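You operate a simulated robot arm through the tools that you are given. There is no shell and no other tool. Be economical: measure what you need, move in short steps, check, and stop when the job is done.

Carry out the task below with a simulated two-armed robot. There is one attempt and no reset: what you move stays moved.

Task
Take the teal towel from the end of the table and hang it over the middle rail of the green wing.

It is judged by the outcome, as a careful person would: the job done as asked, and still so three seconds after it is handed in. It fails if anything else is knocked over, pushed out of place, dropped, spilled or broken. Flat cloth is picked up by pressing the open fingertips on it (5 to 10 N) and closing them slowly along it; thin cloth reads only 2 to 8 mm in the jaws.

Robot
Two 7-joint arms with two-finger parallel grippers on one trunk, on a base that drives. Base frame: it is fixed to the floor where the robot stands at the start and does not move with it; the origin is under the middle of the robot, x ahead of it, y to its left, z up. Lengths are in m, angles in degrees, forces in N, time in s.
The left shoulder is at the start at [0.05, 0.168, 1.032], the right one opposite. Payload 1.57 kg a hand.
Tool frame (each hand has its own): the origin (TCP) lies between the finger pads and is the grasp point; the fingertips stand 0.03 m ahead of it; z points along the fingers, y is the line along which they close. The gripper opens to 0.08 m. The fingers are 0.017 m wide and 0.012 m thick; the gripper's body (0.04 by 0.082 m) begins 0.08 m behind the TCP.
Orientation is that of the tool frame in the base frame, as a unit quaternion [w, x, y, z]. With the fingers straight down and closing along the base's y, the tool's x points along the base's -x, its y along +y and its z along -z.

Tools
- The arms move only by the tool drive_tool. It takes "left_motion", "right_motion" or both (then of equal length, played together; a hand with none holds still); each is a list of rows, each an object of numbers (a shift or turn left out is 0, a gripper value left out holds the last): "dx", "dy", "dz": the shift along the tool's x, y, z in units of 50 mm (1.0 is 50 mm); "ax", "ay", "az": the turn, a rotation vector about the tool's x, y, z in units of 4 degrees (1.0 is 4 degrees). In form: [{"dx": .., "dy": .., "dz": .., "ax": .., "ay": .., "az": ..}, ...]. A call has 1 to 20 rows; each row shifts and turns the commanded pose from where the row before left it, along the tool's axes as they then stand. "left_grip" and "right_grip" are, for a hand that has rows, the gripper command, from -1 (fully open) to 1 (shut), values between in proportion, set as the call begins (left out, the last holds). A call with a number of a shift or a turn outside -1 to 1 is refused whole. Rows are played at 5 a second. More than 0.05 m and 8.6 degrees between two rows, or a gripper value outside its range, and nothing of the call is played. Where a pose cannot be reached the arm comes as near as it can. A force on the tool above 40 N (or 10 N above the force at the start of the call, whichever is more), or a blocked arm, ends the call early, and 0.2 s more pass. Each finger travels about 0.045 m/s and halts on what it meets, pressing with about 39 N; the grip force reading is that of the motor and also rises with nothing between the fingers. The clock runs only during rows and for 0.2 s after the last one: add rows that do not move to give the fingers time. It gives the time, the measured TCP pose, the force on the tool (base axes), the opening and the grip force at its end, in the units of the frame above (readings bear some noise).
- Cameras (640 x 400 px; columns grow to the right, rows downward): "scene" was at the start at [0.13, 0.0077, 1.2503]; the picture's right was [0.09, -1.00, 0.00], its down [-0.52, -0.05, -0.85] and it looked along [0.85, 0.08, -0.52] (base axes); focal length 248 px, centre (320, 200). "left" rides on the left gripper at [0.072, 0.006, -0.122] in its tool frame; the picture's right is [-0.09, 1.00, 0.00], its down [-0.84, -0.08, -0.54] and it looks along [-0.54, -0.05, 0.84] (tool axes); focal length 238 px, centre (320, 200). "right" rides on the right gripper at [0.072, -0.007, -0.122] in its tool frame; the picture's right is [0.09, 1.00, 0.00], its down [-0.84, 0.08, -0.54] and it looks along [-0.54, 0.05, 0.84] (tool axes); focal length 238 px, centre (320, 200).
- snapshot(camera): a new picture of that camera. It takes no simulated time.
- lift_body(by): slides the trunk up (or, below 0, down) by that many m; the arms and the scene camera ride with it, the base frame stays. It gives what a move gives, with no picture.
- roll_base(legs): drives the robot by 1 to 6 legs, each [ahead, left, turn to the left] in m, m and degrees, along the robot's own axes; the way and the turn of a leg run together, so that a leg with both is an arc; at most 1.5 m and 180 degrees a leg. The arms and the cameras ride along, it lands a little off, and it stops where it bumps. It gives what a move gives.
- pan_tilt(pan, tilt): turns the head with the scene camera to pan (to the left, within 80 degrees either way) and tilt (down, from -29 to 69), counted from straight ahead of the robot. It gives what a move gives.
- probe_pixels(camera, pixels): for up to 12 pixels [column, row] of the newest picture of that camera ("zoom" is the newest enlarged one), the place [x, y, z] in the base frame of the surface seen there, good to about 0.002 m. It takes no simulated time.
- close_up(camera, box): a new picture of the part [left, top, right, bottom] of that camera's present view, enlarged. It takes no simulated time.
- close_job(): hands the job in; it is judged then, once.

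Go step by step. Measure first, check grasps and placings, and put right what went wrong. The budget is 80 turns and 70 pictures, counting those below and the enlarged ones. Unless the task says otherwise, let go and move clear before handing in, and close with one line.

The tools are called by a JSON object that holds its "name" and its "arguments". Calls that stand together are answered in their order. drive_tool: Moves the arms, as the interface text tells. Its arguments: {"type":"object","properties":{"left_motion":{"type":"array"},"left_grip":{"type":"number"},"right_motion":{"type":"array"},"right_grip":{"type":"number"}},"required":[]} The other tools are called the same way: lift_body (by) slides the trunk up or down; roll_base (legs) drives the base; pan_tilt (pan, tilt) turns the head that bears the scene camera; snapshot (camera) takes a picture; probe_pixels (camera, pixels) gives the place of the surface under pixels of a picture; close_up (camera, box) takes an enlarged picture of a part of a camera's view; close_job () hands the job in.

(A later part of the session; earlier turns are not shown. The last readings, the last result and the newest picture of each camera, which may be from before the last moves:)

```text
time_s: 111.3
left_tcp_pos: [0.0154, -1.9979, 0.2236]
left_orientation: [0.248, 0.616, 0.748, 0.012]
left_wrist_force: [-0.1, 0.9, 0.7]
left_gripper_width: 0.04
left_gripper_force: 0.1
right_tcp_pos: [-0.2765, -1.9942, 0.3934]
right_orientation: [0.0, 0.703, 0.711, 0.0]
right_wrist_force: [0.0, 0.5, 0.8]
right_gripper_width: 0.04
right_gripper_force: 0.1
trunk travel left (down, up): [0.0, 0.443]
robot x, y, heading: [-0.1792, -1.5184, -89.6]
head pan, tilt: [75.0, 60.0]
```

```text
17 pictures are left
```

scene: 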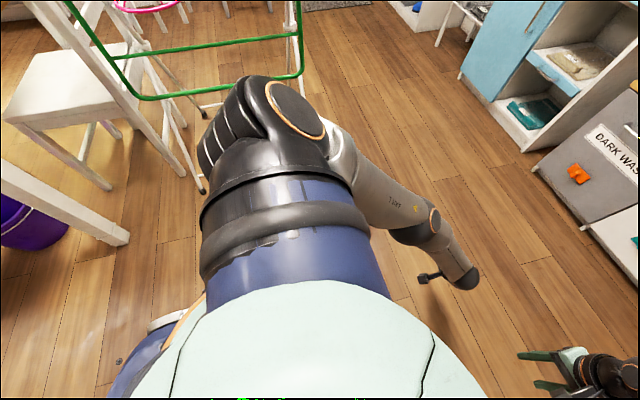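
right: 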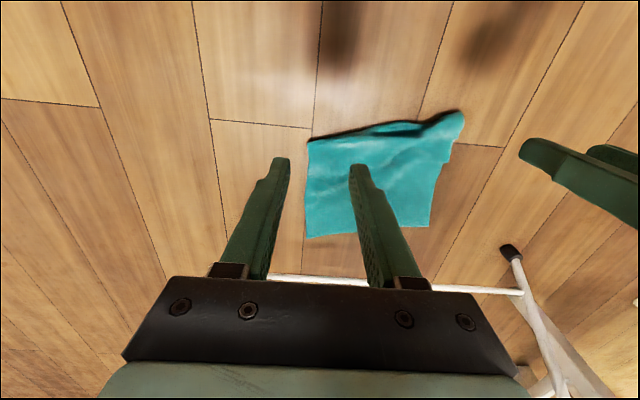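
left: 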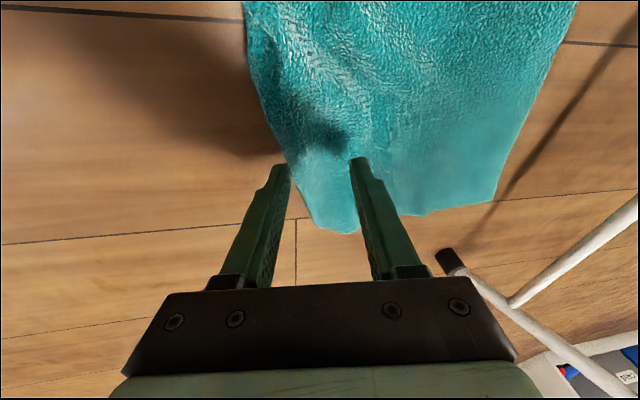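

The shoulder still hides the towel; I turn the robot 50° left and set the head to look at it.

{"name": "roll_base", "arguments": {"legs": [[0, 0, 60]]}}

{"name": "pan_tilt", "arguments": {"pan": 25, "tilt": 50}}

{"name": "snapshot", "arguments": {"camera": "scene"}}

```text
time_s: 114.4
left_tcp_pos: [0.3337, -1.5929, 0.2237]
left_orientation: [0.208, 0.164, 0.955, 0.133]
left_wrist_force: [-0.5, 1.1, 0.4]
left_gripper_width: 0.04
left_gripper_force: 0.1
right_tcp_pos: [0.1833, -1.8417, 0.3939]
right_orientation: [0.0, 0.258, 0.966, 0.001]
right_wrist_force: [0.0, -1.0, -0.4]
right_gripper_width: 0.0401
right_gripper_force: 0.0
trunk travel left (down, up): [0.0, 0.443]
robot x, y, heading: [-0.1817, -1.5174, -30.1]
head pan, tilt: [75.0, 60.0]
```

```text
time_s: 115.5
left_tcp_pos: [0.3331, -1.5937, 0.2239]
left_orientation: [0.209, 0.164, 0.955, 0.133]
left_wrist_force: [0.4, -0.4, 0.3]
left_gripper_width: 0.0399
left_gripper_force: 0.0
right_tcp_pos: [0.1835, -1.8425, 0.394]
right_orientation: [0.001, 0.259, 0.966, 0.0]
right_wrist_force: [0.1, -0.4, 0.0]
right_gripper_width: 0.0397
right_gripper_force: 0.1
trunk travel left (down, up): [0.0, 0.443]
robot x, y, heading: [-0.1795, -1.5176, -30.0]
head pan, tilt: [25.0, 50.0]
```

```text
16 pictures are left
```

scene: 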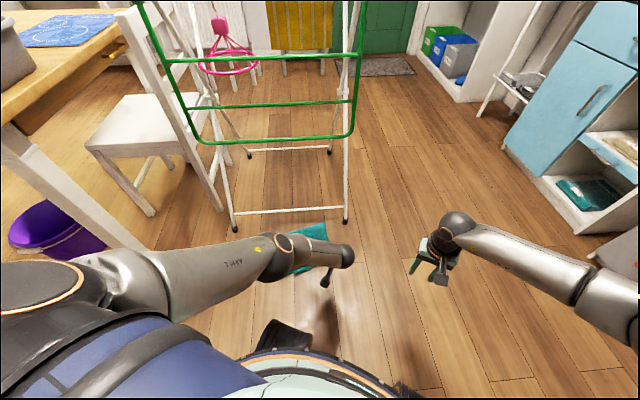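

The towel shows partly at (310,240) behind the left wrist. I look with the left hand camera, which hangs right by it.

{"name": "snapshot", "arguments": {"camera": "left"}}

{"name": "probe_pixels", "arguments": {"camera": "scene", "pixels": [[310, 232], [322, 226], [300, 235], [326, 240], [295, 232], [280, 330], [280, 365], [250, 345]]}}

```text
15 pictures are left
```

left: 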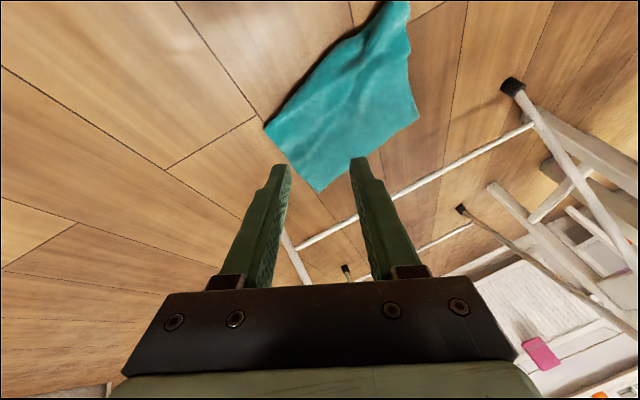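

```text
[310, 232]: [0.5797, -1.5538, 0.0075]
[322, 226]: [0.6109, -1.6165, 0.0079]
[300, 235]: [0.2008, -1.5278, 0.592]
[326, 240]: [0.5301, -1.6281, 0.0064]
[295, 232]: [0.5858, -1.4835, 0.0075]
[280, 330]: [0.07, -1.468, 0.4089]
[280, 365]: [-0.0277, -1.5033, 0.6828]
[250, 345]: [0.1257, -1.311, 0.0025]
```

{"name": "probe_pixels", "arguments": {"camera": "left", "pixels": [[266, 128], [300, 95], [320, 65], [345, 40], [370, 20], [400, 5], [320, 190], [415, 118], [340, 100], [370, 70], [395, 50], [330, 75]]}}

{"name": "close_up", "arguments": {"camera": "left", "box": [240, 0, 440, 200]}}

```text
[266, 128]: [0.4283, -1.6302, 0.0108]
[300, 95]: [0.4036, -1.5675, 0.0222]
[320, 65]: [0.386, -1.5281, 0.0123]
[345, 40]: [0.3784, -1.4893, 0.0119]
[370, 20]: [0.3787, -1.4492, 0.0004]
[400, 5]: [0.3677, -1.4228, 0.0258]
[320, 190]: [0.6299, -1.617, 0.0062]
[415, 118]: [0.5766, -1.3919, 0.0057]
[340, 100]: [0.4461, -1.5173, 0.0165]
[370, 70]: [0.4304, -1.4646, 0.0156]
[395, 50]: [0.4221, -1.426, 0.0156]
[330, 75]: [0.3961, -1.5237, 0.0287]
```

```text
2.00 times, centred on (340, 100) of left
```

zoom: 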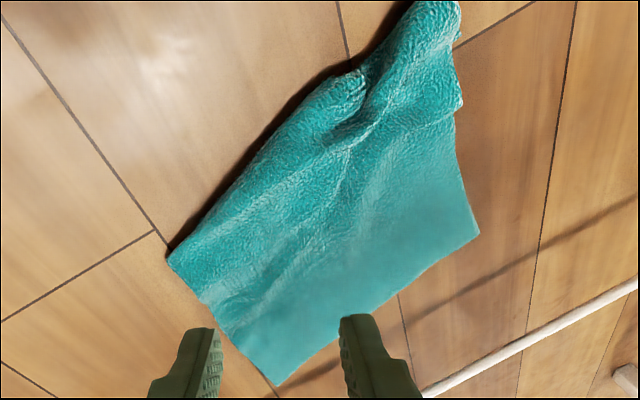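

The near edge barely changed: 2–3 cm high, one notch at (0.379,−1.449). I try once to rumple it higher by driving the base edge over it and shearing along the edge, in the lane already shown free of the wing.

{"name": "roll_base", "arguments": {"legs": [[0, 0, -60], [0, 0.46, 0], [0.12, 0, 0], [-0.2, 0, 0], [0, -0.46, 0], [0, 0, 60]]}}

{"name": "close_up", "arguments": {"camera": "left", "box": [180, 0, 500, 200]}}

```text
time_s: 128.0
left_tcp_pos: [0.3347, -1.5149, 0.2237]
left_orientation: [0.209, 0.164, 0.955, 0.133]
left_wrist_force: [-0.1, 0.9, -0.1]
left_gripper_width: 0.0402
left_gripper_force: 0.1
right_tcp_pos: [0.185, -1.7622, 0.3935]
right_orientation: [0.0, 0.259, 0.966, 0.0]
right_wrist_force: [0.9, -0.2, 0.0]
right_gripper_width: 0.04
right_gripper_force: 0.0
trunk travel left (down, up): [0.0, 0.443]
robot x, y, heading: [-0.1811, -1.4386, -30.1]
head pan, tilt: [25.0, 50.0]
```

```text
2.00 times, centred on (340, 100) of left
```

zoom: 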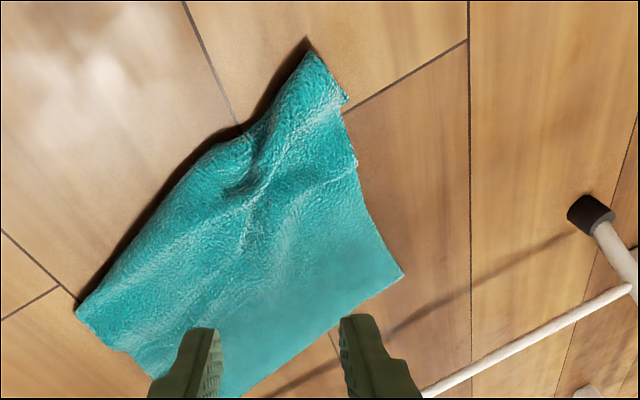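

The push did rumple it: a hump has formed around (245,160) in the zoom. I probe its heights.

{"name": "probe_pixels", "arguments": {"camera": "zoom", "pixels": [[255, 135], [230, 150], [270, 150], [300, 70], [310, 100], [215, 155], [255, 165], [180, 200], [280, 115], [345, 100], [400, 275], [80, 310]]}}

```text
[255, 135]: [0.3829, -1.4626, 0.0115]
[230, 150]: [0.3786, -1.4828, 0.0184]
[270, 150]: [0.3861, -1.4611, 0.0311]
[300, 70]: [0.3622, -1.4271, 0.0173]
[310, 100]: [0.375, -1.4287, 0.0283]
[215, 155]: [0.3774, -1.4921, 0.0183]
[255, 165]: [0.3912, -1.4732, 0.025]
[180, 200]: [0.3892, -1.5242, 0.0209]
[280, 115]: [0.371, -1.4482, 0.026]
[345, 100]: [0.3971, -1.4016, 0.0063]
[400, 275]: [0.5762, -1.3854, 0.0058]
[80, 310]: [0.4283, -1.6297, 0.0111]
```

The hump is at most 3.1 cm. I push farther, this time with the back of the base, stopping short of the rack, then turn away and look again.

{"name": "roll_base", "arguments": {"legs": [[0, 0, -150], [0, 0.07, 0], [-0.45, 0, 0]]}}

{"name": "roll_base", "arguments": {"legs": [[-0.06, 0, 0], [0.5, 0, 0], [0, 0, 150]]}}

{"name": "snapshot", "arguments": {"camera": "scene"}}

{"name": "close_up", "arguments": {"camera": "left", "box": [180, 0, 500, 200]}}

```text
time_s: 137.5
left_tcp_pos: [-0.2082, -1.699, 0.2239]
left_orientation: [0.183, 0.964, 0.096, -0.167]
left_wrist_force: [-0.3, 0.0, 0.9]
left_gripper_width: 0.0399
left_gripper_force: 0.1
right_tcp_pos: [-0.2056, -1.41, 0.3926]
right_orientation: [-0.001, 1.0, 0.007, 0.0]
right_wrist_force: [0.5, 0.8, -0.7]
right_gripper_width: 0.0398
right_gripper_force: 0.0
trunk travel left (down, up): [0.0, 0.443]
robot x, y, heading: [0.2762, -1.506, -179.3]
head pan, tilt: [25.0, 50.0]
```

```text
time_s: 147.1
left_tcp_pos: [0.3431, -1.5896, 0.2239]
left_orientation: [0.209, 0.17, 0.954, 0.132]
left_wrist_force: [-0.2, 0.1, -0.2]
left_gripper_width: 0.0397
left_gripper_force: 0.1
right_tcp_pos: [0.1905, -1.8374, 0.3925]
right_orientation: [-0.001, 0.264, 0.964, 0.0]
right_wrist_force: [-1.2, 0.4, -0.1]
right_gripper_width: 0.0401
right_gripper_force: 0.1
trunk travel left (down, up): [0.0, 0.443]
robot x, y, heading: [-0.1687, -1.507, -30.9]
head pan, tilt: [25.0, 50.0]
```

```text
12 pictures are left
```

scene: 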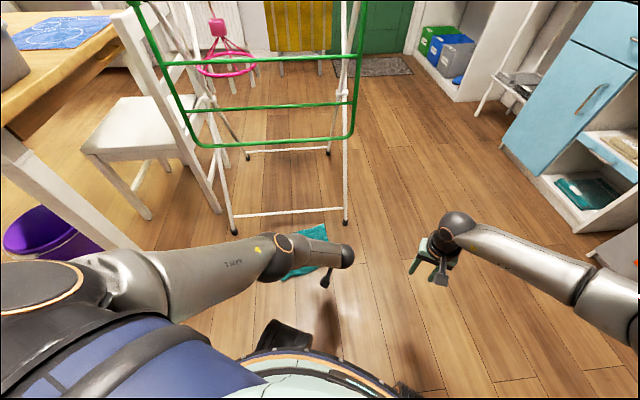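

```text
2.00 times, centred on (340, 100) of left
```

zoom: 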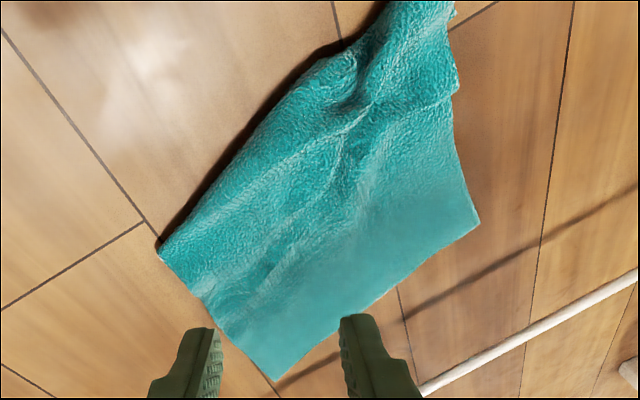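

The towel has hardly been moved. I probe for the highest wrinkles now.

{"name": "probe_pixels", "arguments": {"camera": "zoom", "pixels": [[345, 65], [350, 95], [375, 95], [400, 20], [410, 50], [440, 20], [300, 110], [250, 150], [350, 160], [300, 240], [375, 60], [165, 250]]}}

```text
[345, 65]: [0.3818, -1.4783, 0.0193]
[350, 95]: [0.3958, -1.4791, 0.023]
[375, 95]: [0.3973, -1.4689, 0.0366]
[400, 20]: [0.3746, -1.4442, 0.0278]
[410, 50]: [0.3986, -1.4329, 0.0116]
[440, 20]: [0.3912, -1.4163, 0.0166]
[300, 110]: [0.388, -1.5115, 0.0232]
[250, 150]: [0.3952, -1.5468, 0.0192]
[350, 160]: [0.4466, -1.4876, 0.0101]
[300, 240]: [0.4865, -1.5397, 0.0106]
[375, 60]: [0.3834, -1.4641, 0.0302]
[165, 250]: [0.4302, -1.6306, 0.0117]
```

The highest wrinkle is 3.7 cm at (0.397,−1.469), just above the reach of the fingertips (≈3.3 cm or a bit less). I try to pinch its crest: turn to heading −90, swing the left hand back to the side, yaw it to close across the ridge.

{"name": "roll_base", "arguments": {"legs": [[0, 0, -59]]}}

{"name": "drive_tool", "arguments": {"left_motion": [{"dy": 0.8}, {"dy": 0.8}, {"dy": 0.8}, {"dx": 0.8}, {"dx": 0.8}, {"dx": 0.8}, {"dx": 0.8}, {"dx": 0.8}, {"dx": 0.8}, {"ax": 0.75, "ay": 0.6}, {"ax": 0.75, "ay": 0.6}, {"ax": 0.75, "ay": 0.6}, {"ax": 0.75, "ay": 0.6}, {}]}}

{"name": "drive_tool", "arguments": {"left_motion": [{"az": 1}, {"az": 1}, {"az": 1}, {"az": 1}, {"az": 1}, {"az": 1}, {"az": 1}, {"az": 1}, {"az": 1}, {"az": 1}, {"az": 1}, {"az": 1}, {"az": 1}, {"az": 1}, {}]}}

```text
time_s: 150.1
left_tcp_pos: [0.0181, -1.9907, 0.2231]
left_orientation: [0.247, 0.621, 0.744, 0.011]
left_wrist_force: [-0.5, 0.4, -0.5]
left_gripper_width: 0.0402
left_gripper_force: 0.1
right_tcp_pos: [-0.271, -1.9831, 0.3936]
right_orientation: [0.0, 0.708, 0.706, -0.001]
right_wrist_force: [-0.4, 0.6, 0.2]
right_gripper_width: 0.0401
right_gripper_force: 0.2
trunk travel left (down, up): [0.0, 0.443]
robot x, y, heading: [-0.1685, -1.5072, -90.2]
head pan, tilt: [25.0, 50.0]
```

```text
time_s: 152.5
left_tcp_pos: [0.1217, -1.7945, 0.1883]
left_orientation: [0.236, 0.612, 0.754, -0.023]
left_wrist_force: [0.6, 0.0, 0.6]
left_gripper_width: 0.0402
left_gripper_force: 0.0
right_tcp_pos: [-0.2714, -1.9849, 0.392]
right_orientation: [0.0, 0.708, 0.706, 0.0]
right_wrist_force: [-0.1, 0.8, 0.2]
right_gripper_width: 0.0403
right_gripper_force: 0.1
trunk travel left (down, up): [0.0, 0.443]
robot x, y, heading: [-0.1656, -1.5105, -90.5]
head pan, tilt: [25.0, 50.0]
stopped in row 11 (left hand): the force on the tool passed its limit (the readings are from after the stop); the commanded pose is now the measured one
```

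```text
time_s: 155.7
left_tcp_pos: [0.121, -1.7938, 0.1888]
left_orientation: [0.219, 0.895, 0.378, 0.091]
left_wrist_force: [-0.2, 0.7, 0.4]
left_gripper_width: 0.0402
left_gripper_force: 0.0
right_tcp_pos: [-0.2714, -1.9847, 0.3936]
right_orientation: [-0.001, 0.708, 0.706, 0.0]
right_wrist_force: [-0.1, -0.7, -0.9]
right_gripper_width: 0.0398
right_gripper_force: 0.0
trunk travel left (down, up): [0.0, 0.443]
robot x, y, heading: [-0.1654, -1.5075, -90.2]
head pan, tilt: [25.0, 50.0]
```

The hand stands at robot-left 0.29, ahead 0.29, leaning 27°. I lower, reduce the lean, pull back toward the shoulder plane and test the lowest point on bare floor.

{"name": "drive_tool", "arguments": {"left_motion": [{"dz": 0.5}, {"dz": 0.5}, {"dz": 0.3}, {"ax": 0.8}, {"ax": 0.8}, {"ax": 0.8}, {"dx": 0.36, "dy": -0.31}, {"dx": 0.36, "dy": -0.31}, {"dx": 0.36, "dy": -0.31}, {"dx": 0.36, "dy": -0.31}, {"dz": 0.3}, {"dz": 0.3}, {"dz": 0.3}, {"dz": 0.3}, {}]}}

```text
time_s: 158.9
left_tcp_pos: [0.1578, -1.7559, 0.075]
left_orientation: [0.143, 0.91, 0.384, 0.058]
left_wrist_force: [0.8, 0.6, -0.1]
left_gripper_width: 0.0401
left_gripper_force: 0.1
left hand out of reach, approached as far as the arm can: row 10, 14
right_tcp_pos: [-0.2718, -1.9832, 0.3933]
right_orientation: [-0.001, 0.709, 0.706, 0.0]
right_wrist_force: [0.0, 0.2, -0.2]
right_gripper_width: 0.0402
right_gripper_force: 0.0
trunk travel left (down, up): [0.0, 0.443]
robot x, y, heading: [-0.1667, -1.5084, -90.2]
head pan, tilt: [25.0, 50.0]
```

It follows the expected sphere (0.798 m from shoulder). I work inward and down alternately.

{"name": "drive_tool", "arguments": {"left_motion": [{"dx": 0.3, "dy": -0.25}, {"dx": 0.3, "dy": -0.25}, {"dz": 0.15}, {"dx": 0.3, "dy": -0.25}, {"dx": 0.3, "dy": -0.25}, {"dz": 0.15}, {"ax": 0.5}, {"dy": -0.3}, {"dz": 0.1}, {"dy": -0.3}, {"dz": 0.1}, {"dz": 0.1}, {"dz": 0.1}, {}]}}

```text
time_s: 161.9
left_tcp_pos: [0.1842, -1.6992, 0.0651]
left_orientation: [0.162, 0.906, 0.386, 0.066]
left_wrist_force: [0.5, 0.4, 0.4]
left_gripper_width: 0.0399
left_gripper_force: 0.0
left hand out of reach, approached as far as the arm can: row 3, 6, 9, 11, 12, 13
right_tcp_pos: [-0.272, -1.9844, 0.392]
right_orientation: [0.0, 0.709, 0.706, 0.001]
right_wrist_force: [0.4, -0.7, 0.4]
right_gripper_width: 0.0398
right_gripper_force: 0.1
trunk travel left (down, up): [0.0, 0.443]
robot x, y, heading: [-0.1688, -1.5052, -90.2]
head pan, tilt: [25.0, 50.0]
```

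Moving back lowers the limit; there is still 14 cm to the shoulder plane. I continue back along the side.

{"name": "drive_tool", "arguments": {"left_motion": [{"dx": 0.23, "dy": -0.3}, {"dx": 0.23, "dy": -0.3}, {"dx": 0.23, "dy": -0.3}, {"dx": 0.23, "dy": -0.3}, {"dx": 0.23, "dy": -0.3}, {"dx": 0.23, "dy": -0.3}, {"dz": 0.15}, {"dz": 0.15}, {"dz": 0.15}, {}]}}

```text
time_s: 163.2
left_tcp_pos: [0.2078, -1.7182, 0.0752]
left_orientation: [0.219, 0.891, 0.386, 0.091]
left_wrist_force: [0.3, -0.6, 0.3]
left_gripper_width: 0.0397
left_gripper_force: 0.0
left hand out of reach, approached as far as the arm can: row 1, 2, 3, 4, 5, 6
right_tcp_pos: [-0.2722, -1.9839, 0.3918]
right_orientation: [0.0, 0.709, 0.706, 0.0]
right_wrist_force: [0.5, -0.9, 0.2]
right_gripper_width: 0.0403
right_gripper_force: 0.0
trunk travel left (down, up): [0.0, 0.443]
robot x, y, heading: [-0.1697, -1.5097, -90.2]
head pan, tilt: [25.0, 50.0]
stopped in row 6 (left hand): the arm was blocked; the commanded pose is now the measured one
```

Blocked at the same plane. The pose first found (0.17 ahead, 0.32 left, closing sideways) gives the lowest tips, so I go back to that yaw and instead turn the robot to heading 0 so that it closes across the ridge.

{"name": "drive_tool", "arguments": {"left_motion": [{"dz": -0.5}, {"az": -1}, {"az": -1}, {"az": -1}, {"az": -1}, {"az": -1}, {"az": -1}, {"az": -1}, {"az": -1}, {"az": -1}, {"az": -1}, {"az": -1}, {"az": -1}, {"az": -1}, {"ax": 0.8, "ay": 0.5}, {"ax": 0.8, "ay": 0.5}, {"ax": 0.8, "ay": 0.5}, {}]}}

{"name": "roll_base", "arguments": {"legs": [[0.28, 0, 0], [0, 0, 90]]}}

```text
time_s: 167.0
left_tcp_pos: [0.2006, -1.7217, 0.0709]
left_orientation: [0.164, 0.668, 0.726, -0.003]
left_wrist_force: [0.7, -0.1, -0.3]
left_gripper_width: 0.0398
left_gripper_force: 0.1
left hand out of reach, approached as far as the arm can: row 1, 3, 15, 16, 17
right_tcp_pos: [-0.2708, -1.9836, 0.3918]
right_orientation: [0.0, 0.709, 0.705, 0.0]
right_wrist_force: [0.4, -0.1, 0.0]
right_gripper_width: 0.0402
right_gripper_force: 0.1
trunk travel left (down, up): [0.0, 0.443]
robot x, y, heading: [-0.1708, -1.5085, -90.4]
head pan, tilt: [25.0, 50.0]
```

```text
time_s: 172.8
left_tcp_pos: [0.0427, -1.4171, 0.071]
left_orientation: [0.118, -0.04, 0.986, 0.113]
left_wrist_force: [-0.4, 0.0, -0.1]
left_gripper_width: 0.04
left_gripper_force: 0.0
right_tcp_pos: [0.3062, -1.8884, 0.3926]
right_orientation: [0.0, 0.002, 1.0, 0.0]
right_wrist_force: [0.0, 0.7, 0.6]
right_gripper_width: 0.0399
right_gripper_force: 0.1
trunk travel left (down, up): [0.0, 0.443]
robot x, y, heading: [-0.1718, -1.7859, -0.3]
head pan, tilt: [25.0, 50.0]
```

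Here I refine the side pose: inward and back in small steps, then down, still over bare floor.

{"name": "drive_tool", "arguments": {"left_motion": [{"dy": -0.25}, {"dy": -0.25}, {"dy": -0.25}, {"dy": -0.25}, {"dx": 0.25}, {"dx": 0.25}, {"dx": 0.25}, {"ax": 0.6, "ay": 0.3}, {"dz": 0.1}, {"dz": 0.1}, {"dz": 0.1}, {"dz": 0.1}, {"dz": 0.1}, {"dz": 0.1}, {}]}}

```text
time_s: 176.0
left_tcp_pos: [0.0543, -1.4658, 0.0753]
left_orientation: [0.135, -0.042, 0.985, 0.099]
left_wrist_force: [-0.2, 0.4, -0.3]
left_gripper_width: 0.0399
left_gripper_force: 0.0
left hand out of reach, approached as far as the arm can: row 3, 5, 9, 10, 11, 12, 13, 14
right_tcp_pos: [0.3057, -1.8887, 0.3992]
right_orientation: [0.001, 0.001, 1.0, 0.006]
right_wrist_force: [0.5, 0.2, 0.6]
right_gripper_width: 0.0401
right_gripper_force: 0.0
trunk travel left (down, up): [0.0, 0.443]
robot x, y, heading: [-0.1694, -1.7827, -0.5]
head pan, tilt: [25.0, 50.0]
```

From the readings the model is now clear: with the tool upright, the base's side wall at ≈0.25 m left is what I touched, and straight beside the shoulder (0.06 ahead, 0.31 left) the tips should reach z≈0.015. I set the tool upright again and go straight back along the side.

{"name": "drive_tool", "arguments": {"left_motion": [{"dx": -0.4, "dz": -0.3, "ax": 0.4, "ay": 0.5}, {"dx": -0.4, "dz": -0.3, "ax": 0.4, "ay": 0.5}, {"dz": -0.4, "ax": 0.6, "ay": 0.7}, {"dz": -0.4, "ax": 0.6, "ay": 0.7}, {"ax": 0.6, "ay": 0.7}, {"ax": 0.5, "ay": 0.65}, {}]}}

```text
time_s: 177.6
left_tcp_pos: [0.0275, -1.479, 0.1161]
left_orientation: [-0.018, -0.039, 0.999, -0.022]
left_wrist_force: [0.6, 0.7, 0.1]
left_gripper_width: 0.0401
left_gripper_force: 0.3
left hand out of reach, approached as far as the arm can: row 1
right_tcp_pos: [0.3063, -1.8894, 0.3933]
right_orientation: [0.0, 0.001, 1.0, 0.0]
right_wrist_force: [0.6, 0.2, 0.1]
right_gripper_width: 0.0398
right_gripper_force: 0.0
trunk travel left (down, up): [0.0, 0.443]
robot x, y, heading: [-0.1701, -1.7883, -0.4]
head pan, tilt: [25.0, 50.0]
```

Upright at 0.20 ahead, 0.31 left. I step 2 cm out, go back 12 cm, and lower.

{"name": "drive_tool", "arguments": {"left_motion": [{"dy": 0.5, "ay": -0.5, "ax": -0.3}, {"dx": 0.4}, {"dx": 0.4}, {"dx": 0.4}, {"dx": 0.4}, {"dx": 0.4}, {"dx": 0.4}, {"dz": 0.3}, {"dz": 0.3}, {"dz": 0.3}, {"dz": 0.2}, {"dz": 0.2}, {"dz": 0.2}, {}]}}

```text
time_s: 180.6
left_tcp_pos: [-0.1051, -1.4661, 0.0524]
left_orientation: [-0.007, -0.042, 0.999, -0.008]
left_wrist_force: [-0.2, 0.1, 1.2]
left_gripper_width: 0.0401
left_gripper_force: 0.1
left hand out of reach, approached as far as the arm can: row 12, 13
right_tcp_pos: [0.306, -1.8882, 0.3941]
right_orientation: [0.0, 0.003, 1.0, 0.001]
right_wrist_force: [0.4, 0.0, -0.3]
right_gripper_width: 0.04
right_gripper_force: 0.1
trunk travel left (down, up): [0.0, 0.443]
robot x, y, heading: [-0.1712, -1.7881, 0.1]
head pan, tilt: [25.0, 50.0]
```

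It works: z 0.052 now. I go 15–20 mm inward and lower further.

{"name": "drive_tool", "arguments": {"left_motion": [{"dy": -0.2}, {"dy": -0.2}, {"dz": 0.1}, {"dz": 0.1}, {"dz": 0.1}, {"dz": 0.1}, {}]}}

```text
time_s: 181.3
left_tcp_pos: [-0.0837, -1.4767, 0.0544]
left_orientation: [0.014, -0.051, 0.999, -0.006]
left_wrist_force: [31.9, 5.2, 5.1]
left_gripper_width: 0.04
left_gripper_force: 0.0
right_tcp_pos: [0.3057, -1.888, 0.3949]
right_orientation: [0.0, 0.001, 1.0, 0.001]
right_wrist_force: [0.6, -0.6, -0.1]
right_gripper_width: 0.0398
right_gripper_force: 0.1
trunk travel left (down, up): [0.0, 0.443]
robot x, y, heading: [-0.1723, -1.7828, -0.2]
head pan, tilt: [25.0, 50.0]
stopped in row 3 (left hand): the force on the tool passed its limit (the readings are from after the stop); the commanded pose is now the measured one
```

I touched the base again at 0.31 left, so 0.322 left is the limit, with tips at z≈0.022 — enough for the 3.7 cm crest. I step out, raise 3.5 cm and turn −49° so that the jaws close across the diagonal crest.

{"name": "drive_tool", "arguments": {"left_motion": [{"dy": 0.3}, {"dz": -0.4, "ax": -0.2}, {"dz": -0.3}, {"dx": 0.2}, {}]}}

{"name": "roll_base", "arguments": {"legs": [[0, 0, -49], [0.02, 0.15, 0]]}}

```text
time_s: 181.6
left_tcp_pos: [-0.0797, -1.4774, 0.0536]
left_orientation: [0.018, -0.054, 0.998, -0.011]
left_wrist_force: [1.8, 1.4, -0.2]
left_gripper_width: 0.0402
left_gripper_force: 0.1
right_tcp_pos: [0.3062, -1.8888, 0.3933]
right_orientation: [0.0, 0.001, 1.0, 0.001]
right_wrist_force: [-0.6, -0.2, 0.1]
right_gripper_width: 0.0397
right_gripper_force: 0.0
trunk travel left (down, up): [0.0, 0.443]
robot x, y, heading: [-0.1724, -1.785, -0.4]
head pan, tilt: [25.0, 50.0]
stopped in row 1 (left hand): the force on the tool passed its limit (the readings are from after the stop); the commanded pose is now the measured one
```

```text
time_s: 185.2
left_tcp_pos: [0.2487, -1.5699, 0.0543]
left_orientation: [0.01, 0.366, 0.931, -0.016]
left_wrist_force: [9.1, -1.0, -0.7]
left_gripper_width: 0.0401
left_gripper_force: 0.1
right_tcp_pos: [0.1906, -2.131, 0.3924]
right_orientation: [0.0, 0.418, 0.909, 0.001]
right_wrist_force: [0.3, 0.1, 0.4]
right_gripper_width: 0.0399
right_gripper_force: 0.1
trunk travel left (down, up): [0.0, 0.443]
robot x, y, heading: [-0.0439, -1.7024, -49.5]
head pan, tilt: [25.0, 50.0]
```

The hand still leans on the base a little. I free it forward and up first, then out and back, and look.

{"name": "drive_tool", "arguments": {"left_motion": [{"dx": -0.4}, {"dz": -0.4}, {"dz": -0.3}, {"dy": 0.3}, {"dx": 0.4}, {}]}}

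{"name": "snapshot", "arguments": {"camera": "left"}}

```text
time_s: 186.6
left_tcp_pos: [0.2587, -1.5575, 0.088]
left_orientation: [0.011, 0.366, 0.93, -0.018]
left_wrist_force: [0.5, 0.0, -0.2]
left_gripper_width: 0.0399
left_gripper_force: 0.1
right_tcp_pos: [0.1906, -2.131, 0.3928]
right_orientation: [0.0, 0.417, 0.909, 0.0]
right_wrist_force: [-0.3, 0.1, -0.9]
right_gripper_width: 0.0401
right_gripper_force: 0.1
trunk travel left (down, up): [0.0, 0.443]
robot x, y, heading: [-0.0441, -1.702, -49.6]
head pan, tilt: [25.0, 50.0]
```

```text
10 pictures are left
```

left: 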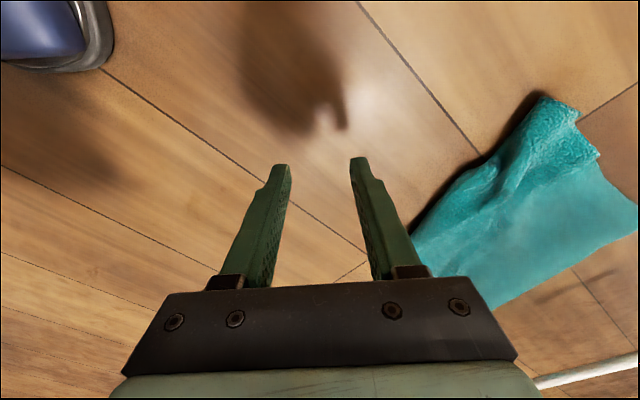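

The hand hangs free at 0.086 ahead, 0.324 left. I probe the crest on the towel at (500–560,110–200).

{"name": "probe_pixels", "arguments": {"camera": "left", "pixels": [[545, 105], [535, 130], [525, 150], [515, 165], [505, 180], [495, 170], [540, 160], [525, 175], [480, 175], [565, 130], [510, 150], [500, 195]]}}

```text
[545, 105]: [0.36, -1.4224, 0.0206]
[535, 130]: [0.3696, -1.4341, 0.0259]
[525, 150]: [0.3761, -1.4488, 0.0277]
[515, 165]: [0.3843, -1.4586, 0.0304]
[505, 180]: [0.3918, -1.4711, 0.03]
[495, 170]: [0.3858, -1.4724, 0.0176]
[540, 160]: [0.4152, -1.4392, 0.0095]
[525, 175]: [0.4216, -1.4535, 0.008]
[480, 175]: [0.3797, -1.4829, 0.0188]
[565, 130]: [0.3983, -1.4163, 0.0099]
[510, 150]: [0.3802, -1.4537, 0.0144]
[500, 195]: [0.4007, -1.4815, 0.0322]
```

The crest runs (0.370,−1.434) to (0.401,−1.482), up to 3–3.5 cm high and nearly square to the jaws. I drive 0.16 m left to bring the jaws over its middle.

{"name": "roll_base", "arguments": {"legs": [[0.018, 0.161, 0]]}}

{"name": "snapshot", "arguments": {"camera": "left"}}

```text
time_s: 188.0
left_tcp_pos: [0.3907, -1.4679, 0.0885]
left_orientation: [0.01, 0.366, 0.93, -0.017]
left_wrist_force: [0.2, 0.3, 0.0]
left_gripper_width: 0.0401
left_gripper_force: 0.0
right_tcp_pos: [0.3234, -2.0419, 0.3934]
right_orientation: [-0.001, 0.418, 0.909, 0.0]
right_wrist_force: [-0.6, -0.8, -0.7]
right_gripper_width: 0.0402
right_gripper_force: 0.1
trunk travel left (down, up): [0.0, 0.443]
robot x, y, heading: [0.0884, -1.6136, -49.3]
head pan, tilt: [25.0, 50.0]
```

```text
9 pictures are left
```

left: 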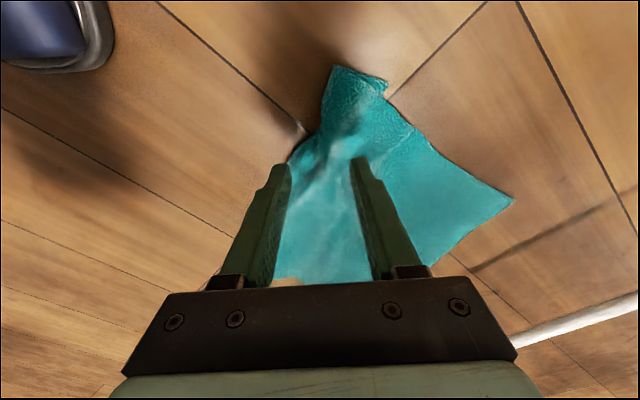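

The crest lies nicely between the fingers at (330,160). I lower as far as possible.

{"name": "drive_tool", "arguments": {"left_motion": [{"dz": 0.25}, {"dz": 0.25}, {"dz": 0.15}, {"dz": 0.1}, {"dz": 0.1}, {"dz": 0.1}, {}]}}

{"name": "drive_tool", "arguments": {"left_motion": [{"dz": 0.05}, {}, {}], "left_grip": 0.35}}

{"name": "drive_tool", "arguments": {"left_motion": [{}, {}], "left_grip": 0.7}}

{"name": "drive_tool", "arguments": {"left_motion": [{}, {}, {}, {}], "left_grip": 1.0}}

```text
time_s: 189.6
left_tcp_pos: [0.3891, -1.4705, 0.049]
left_orientation: [0.011, 0.367, 0.93, -0.018]
left_wrist_force: [-0.1, -0.4, 0.8]
left_gripper_width: 0.0401
left_gripper_force: 0.1
left hand out of reach, approached as far as the arm can: row 5, 6
right_tcp_pos: [0.3221, -2.0412, 0.3933]
right_orientation: [0.001, 0.417, 0.909, 0.0]
right_wrist_force: [0.4, -0.3, 0.3]
right_gripper_width: 0.0396
right_gripper_force: 0.0
trunk travel left (down, up): [0.0, 0.443]
robot x, y, heading: [0.0879, -1.6163, -49.6]
head pan, tilt: [25.0, 50.0]
```

```text
time_s: 190.4
left_tcp_pos: [0.391, -1.4703, 0.0493]
left_orientation: [0.01, 0.367, 0.93, -0.018]
left_wrist_force: [-0.7, -0.8, 0.5]
left_gripper_width: 0.0261
left_gripper_force: 0.0
right_tcp_pos: [0.3225, -2.0425, 0.393]
right_orientation: [0.0, 0.416, 0.909, 0.0]
right_wrist_force: [0.1, -1.2, 0.2]
right_gripper_width: 0.0401
right_gripper_force: 0.1
trunk travel left (down, up): [0.0, 0.443]
robot x, y, heading: [0.0905, -1.6145, -49.6]
head pan, tilt: [25.0, 50.0]
```

```text
time_s: 191.0
left_tcp_pos: [0.3901, -1.4707, 0.0488]
left_orientation: [0.01, 0.368, 0.93, -0.018]
left_wrist_force: [0.1, -0.4, 0.1]
left_gripper_width: 0.0123
left_gripper_force: 0.1
right_tcp_pos: [0.3225, -2.0413, 0.3933]
right_orientation: [0.0, 0.417, 0.909, 0.0]
right_wrist_force: [0.6, 0.6, -0.2]
right_gripper_width: 0.0401
right_gripper_force: 0.0
trunk travel left (down, up): [0.0, 0.443]
robot x, y, heading: [0.0858, -1.612, -49.6]
head pan, tilt: [25.0, 50.0]
```

```text
time_s: 192.0
left_tcp_pos: [0.3893, -1.4707, 0.0486]
left_orientation: [0.01, 0.368, 0.93, -0.017]
left_wrist_force: [0.7, 0.1, 0.2]
left_gripper_width: 0.0048
left_gripper_force: 25.0
right_tcp_pos: [0.3221, -2.0416, 0.3928]
right_orientation: [0.0, 0.417, 0.909, 0.0]
right_wrist_force: [0.4, 1.0, -0.3]
right_gripper_width: 0.0401
right_gripper_force: 0.2
trunk travel left (down, up): [0.0, 0.443]
robot x, y, heading: [0.0895, -1.6164, -49.2]
head pan, tilt: [25.0, 50.0]
```

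The jaws read 4.8 mm with 25 N — cloth is held. I lift with the trunk and check.

{"name": "lift_body", "arguments": {"by": 0.44}}

{"name": "snapshot", "arguments": {"camera": "left"}}

```text
refused: 0.44 is not a number from -0.4 to 0.4
```

```text
8 pictures are left
```

left: 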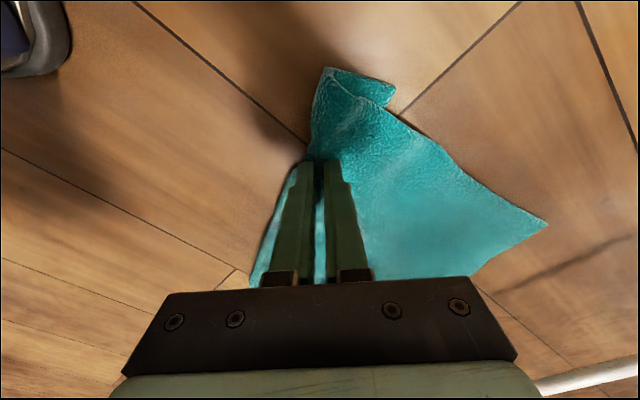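

The ridge is clearly held between the fingers. I lift by 0.4 m (8 pictures left, so I check by the jaw reading).

{"name": "lift_body", "arguments": {"by": 0.4}}

```text
time_s: 195.8
left_tcp_pos: [0.3898, -1.4697, 0.4499]
left_orientation: [0.01, 0.368, 0.93, -0.017]
left_wrist_force: [0.3, -0.3, -0.5]
left_gripper_width: 0.0049
left_gripper_force: 25.5
right_tcp_pos: [0.3231, -2.0407, 0.7932]
right_orientation: [0.0, 0.417, 0.909, 0.0]
right_wrist_force: [0.0, -0.1, 0.1]
right_gripper_width: 0.0402
right_gripper_force: 0.1
trunk travel left (down, up): [-0.4, 0.043]
robot x, y, heading: [0.0888, -1.6123, -49.7]
head pan, tilt: [25.0, 50.0]
```

Still held after the lift. I drive clear of the rack, face it again, and then swing the left hand up and to the front.

{"name": "roll_base", "arguments": {"legs": [[0, -0.4, 0], [0, 0, 49.5], [-0.1, 0.3, 0]]}}

{"name": "drive_tool", "arguments": {"left_motion": [{"dz": -0.9}, {"dz": -0.9}, {"dz": -0.9}, {"dz": -0.9}, {"dz": -0.9}, {"dz": -0.9}, {"dz": -0.9}, {"dx": -0.9}, {"dx": -0.9}, {"dx": -0.9}, {"dx": -0.9}, {"dx": -0.9}, {"dx": -0.9}, {"dx": -0.9}, {"dx": -0.7}, {}]}}

{"name": "pan_tilt", "arguments": {"pan": 0, "tilt": 40}}

{"name": "snapshot", "arguments": {"camera": "scene"}}

```text
time_s: 202.3
left_tcp_pos: [-0.2335, -1.2539, 0.4501]
left_orientation: [0.017, -0.058, 0.998, -0.011]
left_wrist_force: [-0.4, 0.4, -1.1]
left_gripper_width: 0.0049
left_gripper_force: 25.0
right_tcp_pos: [0.1598, -1.6728, 0.7927]
right_orientation: [0.0, -0.005, 1.0, 0.0]
right_wrist_force: [-0.4, 0.1, -0.5]
right_gripper_width: 0.0402
right_gripper_force: 0.0
trunk travel left (down, up): [-0.4, 0.043]
robot x, y, heading: [-0.3164, -1.5766, 0.3]
head pan, tilt: [25.0, 50.0]
```

```text
time_s: 205.7
left_tcp_pos: [-0.0602, -1.2296, 0.5173]
left_orientation: [0.03, -0.061, 0.997, -0.026]
left_wrist_force: [-0.5, -1.1, -0.2]
left_gripper_width: 0.0047
left_gripper_force: 25.9
left hand out of reach, approached as far as the arm can: row 1, 2, 3, 4, 5, 6, 7, 8, 9, 10, 11, 12, 13, 14, 15
right_tcp_pos: [0.1603, -1.6733, 0.793]
right_orientation: [0.0, -0.005, 1.0, -0.001]
right_wrist_force: [-0.6, 0.0, 0.4]
right_gripper_width: 0.0398
right_gripper_force: 0.0
trunk travel left (down, up): [-0.4, 0.043]
robot x, y, heading: [-0.318, -1.5814, 0.6]
head pan, tilt: [25.0, 50.0]
```

```text
time_s: 206.6
left_tcp_pos: [-0.0611, -1.2297, 0.5177]
left_orientation: [0.03, -0.061, 0.997, -0.026]
left_wrist_force: [-0.1, -0.3, -0.4]
left_gripper_width: 0.0048
left_gripper_force: 25.2
right_tcp_pos: [0.1594, -1.6725, 0.7942]
right_orientation: [0.0, -0.005, 1.0, 0.0]
right_wrist_force: [0.3, 0.1, 0.9]
right_gripper_width: 0.0399
right_gripper_force: 0.0
trunk travel left (down, up): [-0.4, 0.043]
robot x, y, heading: [-0.3191, -1.5848, 0.3]
head pan, tilt: [0.0, 40.0]
```

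```text
7 pictures are left
```

scene: 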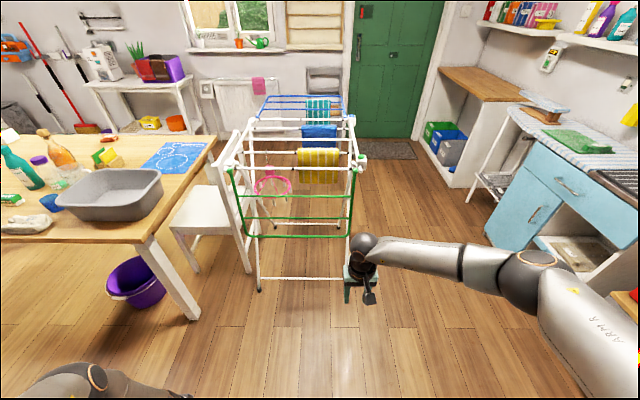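

The floor is clear and the rack is undisturbed; the left hand has come forward to 0.26 ahead. I continue forward, then up and inward.

{"name": "drive_tool", "arguments": {"left_motion": [{"dx": -0.8}, {"dx": -0.8}, {"dx": -0.8}, {"dx": -0.8}, {"dy": -0.9}, {"dy": -0.9}, {"dy": -0.9}, {"dy": -0.9}, {"dz": -0.9}, {"dz": -0.9}, {"dz": -0.9}, {"dz": -0.9}, {"dz": -0.9}, {"dz": -0.9}, {"dz": -0.9}, {"dz": -0.9}, {}]}}

```text
time_s: 210.2
left_tcp_pos: [-0.0597, -1.3596, 0.8945]
left_orientation: [0.044, -0.06, 0.997, -0.019]
left_wrist_force: [-0.6, -0.1, -0.1]
left_gripper_width: 0.0046
left_gripper_force: 25.6
left hand out of reach, approached as far as the arm can: row 1, 2, 3, 4, 5
right_tcp_pos: [0.1595, -1.6728, 0.7931]
right_orientation: [0.0, -0.005, 1.0, 0.001]
right_wrist_force: [-0.2, -0.1, -1.1]
right_gripper_width: 0.0402
right_gripper_force: 0.0
trunk travel left (down, up): [-0.4, 0.043]
robot x, y, heading: [-0.3164, -1.5799, 0.3]
head pan, tilt: [0.0, 40.0]
```

The left hand is freed and moves normally. I bring it to the centre at z≈1.05, pitch both tools forward (left 60°, right 88°), with the right hand waiting lower and to the right.

{"name": "drive_tool", "arguments": {"left_motion": [{"dx": -0.54, "dy": -0.49, "dz": -0.345}, {"dx": -0.54, "dy": -0.49, "dz": -0.345}, {"dx": -0.54, "dy": -0.49, "dz": -0.345}, {"dx": -0.54, "dy": -0.49, "dz": -0.345}, {"dx": -0.54, "dy": -0.49, "dz": -0.345}, {"dx": -0.54, "dy": -0.49, "dz": -0.345}, {"dx": -0.54, "dy": -0.49, "dz": -0.345}, {"dx": -0.54, "dy": -0.49, "dz": -0.345}, {"dx": -0.54, "dy": -0.49, "dz": -0.345}, {"ay": -1}, {"ay": -1}, {"ay": -1}, {"ay": -1}, {"ay": -1}, {"ay": -1}, {"ay": -1}, {"ay": -1}, {"ay": -1}], "right_motion": [{"dy": -0.9}, {"dy": -0.9}, {"ay": -1}, {"ay": -1}, {"ay": -1}, {"ay": -1}, {"ay": -1}, {"ay": -1}, {"ay": -1}, {"ay": -1}, {"ay": -1}, {"ay": -1}, {"ay": -1}, {"ay": -1}, {"ay": -1}, {"ay": -1}, {"ay": -1}, {"ay": -1}]}}

{"name": "drive_tool", "arguments": {"left_motion": [{"ay": -1}, {"ay": -1}, {"ay": -1}, {"ay": -1}, {"ay": -1}, {"ay": -1}, {}], "right_motion": [{"ay": -1}, {"ay": -1}, {"ay": -1}, {"ay": -1}, {"ay": -1}, {"ay": -1}, {}], "right_grip": -1.0}}

{"name": "snapshot", "arguments": {"camera": "right"}}

```text
time_s: 214.0
left_tcp_pos: [0.193, -1.544, 1.0766]
left_orientation: [0.35, -0.064, 0.934, 0.001]
left_wrist_force: [-0.6, -0.1, -0.5]
left_gripper_width: 0.005
left_gripper_force: 24.9
right_tcp_pos: [0.1604, -1.7633, 0.7925]
right_orientation: [0.309, -0.004, 0.951, 0.001]
right_wrist_force: [1.0, -0.5, -0.2]
right_gripper_width: 0.0398
right_gripper_force: 0.1
right hand out of reach, approached as far as the arm can: row 12, 13, 14, 15, 16, 17, 18
trunk travel left (down, up): [-0.4, 0.043]
robot x, y, heading: [-0.3205, -1.5768, 0.5]
head pan, tilt: [0.0, 40.0]
```

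```text
time_s: 215.6
left_tcp_pos: [0.1934, -1.5421, 1.0756]
left_orientation: [0.537, -0.062, 0.841, 0.014]
left_wrist_force: [0.5, 0.4, -1.5]
left_gripper_width: 0.0048
left_gripper_force: 24.9
right_tcp_pos: [0.1596, -1.7643, 0.7931]
right_orientation: [0.309, -0.004, 0.951, 0.001]
right_wrist_force: [-0.1, 0.3, 0.3]
right_gripper_width: 0.0799
right_gripper_force: 0.0
right hand out of reach, approached as far as the arm can: row 1, 2, 3, 4, 5, 6
trunk travel left (down, up): [-0.4, 0.043]
robot x, y, heading: [-0.3136, -1.577, 0.4]
head pan, tilt: [0.0, 40.0]
```

```text
6 pictures are left
5 turns are left
```

right: 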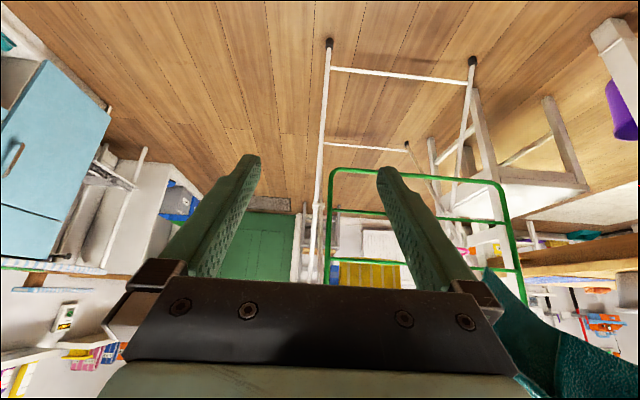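

Only 5 turns remain, so I hang it with the left hand alone, which still holds the towel (4.8 mm), pitched 25° below horizontal in a clear lane (y −1.54). I lower, drive to the wing and insert above the middle rail, then look.

{"name": "lift_body", "arguments": {"by": -0.326}}

{"name": "roll_base", "arguments": {"legs": [[0.335, 0, 0]]}}

{"name": "drive_tool", "arguments": {"left_motion": [{"dz": 0.45}, {"dz": 0.45}, {"dz": 0.45}, {"dz": 0.45}, {"dz": 0.45}, {"dz": 0.45}, {"dz": 0.45}, {"dz": 0.4}, {}]}}

{"name": "snapshot", "arguments": {"camera": "scene"}}

{"name": "snapshot", "arguments": {"camera": "left"}}

```text
time_s: 218.8
left_tcp_pos: [0.1937, -1.5429, 0.7494]
left_orientation: [0.537, -0.062, 0.841, 0.014]
left_wrist_force: [0.2, 0.6, 0.2]
left_gripper_width: 0.0046
left_gripper_force: 25.7
right_tcp_pos: [0.1616, -1.763, 0.4674]
right_orientation: [0.309, -0.005, 0.951, 0.002]
right_wrist_force: [-0.1, 0.7, 0.1]
right_gripper_width: 0.0801
right_gripper_force: 0.2
trunk travel left (down, up): [-0.074, 0.369]
robot x, y, heading: [-0.3187, -1.5758, 0.3]
head pan, tilt: [0.0, 40.0]
```

```text
time_s: 221.0
left_tcp_pos: [0.5246, -1.5389, 0.7492]
left_orientation: [0.537, -0.063, 0.841, 0.014]
left_wrist_force: [-0.6, 0.3, -0.7]
left_gripper_width: 0.0048
left_gripper_force: 25.3
right_tcp_pos: [0.4927, -1.7594, 0.4674]
right_orientation: [0.309, -0.006, 0.951, 0.001]
right_wrist_force: [1.0, 0.3, 0.7]
right_gripper_width: 0.0799
right_gripper_force: 0.0
trunk travel left (down, up): [-0.074, 0.369]
robot x, y, heading: [0.0136, -1.5781, 0.5]
head pan, tilt: [0.0, 40.0]
```

```text
time_s: 223.0
left_tcp_pos: [0.6856, -1.521, 0.6749]
left_orientation: [0.536, -0.063, 0.842, 0.015]
left_wrist_force: [0.8, 0.3, -0.3]
left_gripper_width: 0.0046
left_gripper_force: 25.8
right_tcp_pos: [0.4933, -1.7597, 0.4673]
right_orientation: [0.308, -0.007, 0.951, 0.002]
right_wrist_force: [0.3, 0.0, 0.2]
right_gripper_width: 0.0801
right_gripper_force: 0.0
trunk travel left (down, up): [-0.074, 0.369]
robot x, y, heading: [0.011, -1.5786, 0.7]
head pan, tilt: [0.0, 40.0]
```

```text
5 pictures are left
```

scene: 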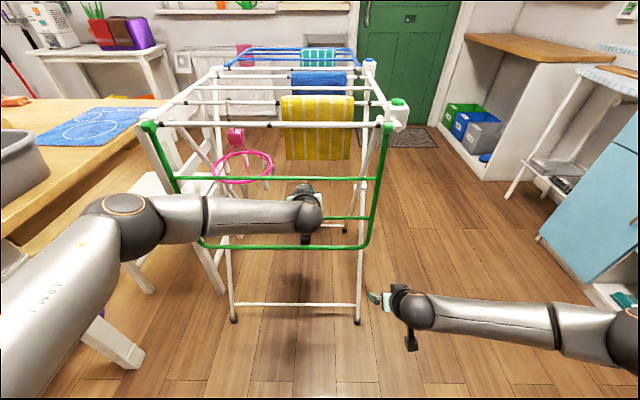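

```text
4 pictures are left
4 turns are left
```

left: 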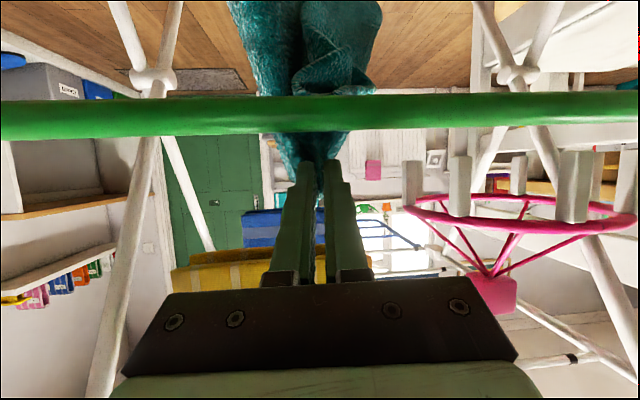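

The hand picture shows the towel bunch hanging wholly behind the middle rail (green bar unbroken at row 115). That is handy: I draw the hand back over the rail so the towel folds over it, and lower the held end in front to balance it.

{"name": "drive_tool", "arguments": {"left_motion": [{"dz": -0.4}, {"dz": -0.4}, {"dz": -0.4}, {"dz": -0.4}, {"dz": -0.4}, {"dz": -0.4}, {"dz": -0.4}, {"dz": -0.4}, {"dz": -0.25}, {}]}}

{"name": "drive_tool", "arguments": {"left_motion": [{"dx": 0.5, "dz": 0.22}, {"dx": 0.5, "dz": 0.22}, {"dx": 0.5, "dz": 0.22}, {"dx": 0.5, "dz": 0.22}, {"dx": 0.5, "dz": 0.22}, {}, {}, {}]}}

{"name": "snapshot", "arguments": {"camera": "left"}}

{"name": "snapshot", "arguments": {"camera": "scene"}}

```text
time_s: 225.2
left_tcp_pos: [0.5296, -1.5384, 0.7494]
left_orientation: [0.537, -0.064, 0.841, 0.015]
left_wrist_force: [0.7, 0.1, -0.1]
left_gripper_width: 0.0045
left_gripper_force: 25.1
right_tcp_pos: [0.4936, -1.7588, 0.4681]
right_orientation: [0.309, -0.006, 0.951, 0.002]
right_wrist_force: [-0.1, 1.0, -0.2]
right_gripper_width: 0.0802
right_gripper_force: 0.0
trunk travel left (down, up): [-0.074, 0.369]
robot x, y, heading: [0.0136, -1.5756, 0.9]
head pan, tilt: [0.0, 40.0]
```

```text
time_s: 227.0
left_tcp_pos: [0.5256, -1.5447, 0.6108]
left_orientation: [0.536, -0.063, 0.842, 0.014]
left_wrist_force: [0.0, -0.9, -0.3]
left_gripper_width: 0.005
left_gripper_force: 25.0
right_tcp_pos: [0.4935, -1.7593, 0.4675]
right_orientation: [0.31, -0.006, 0.951, 0.001]
right_wrist_force: [0.3, -0.8, -0.3]
right_gripper_width: 0.08
right_gripper_force: 0.1
trunk travel left (down, up): [-0.074, 0.369]
robot x, y, heading: [0.0117, -1.5728, 0.5]
head pan, tilt: [0.0, 40.0]
```

```text
3 pictures are left
```

left: 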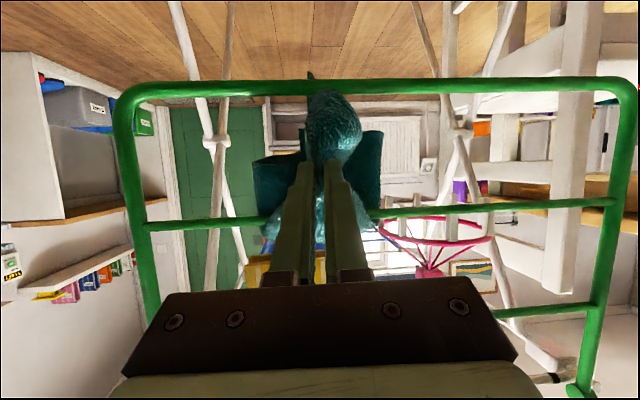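

```text
2 pictures are left
3 turns are left
```

scene: 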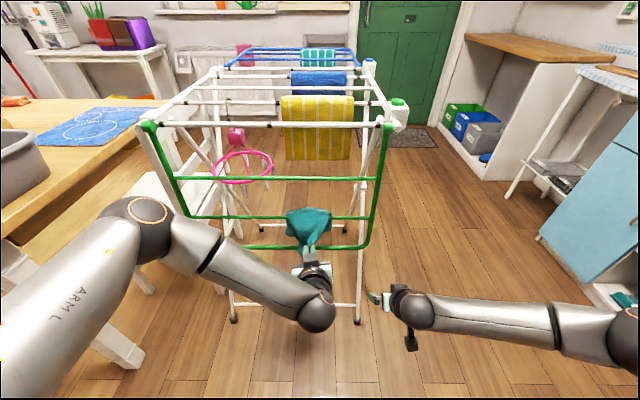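

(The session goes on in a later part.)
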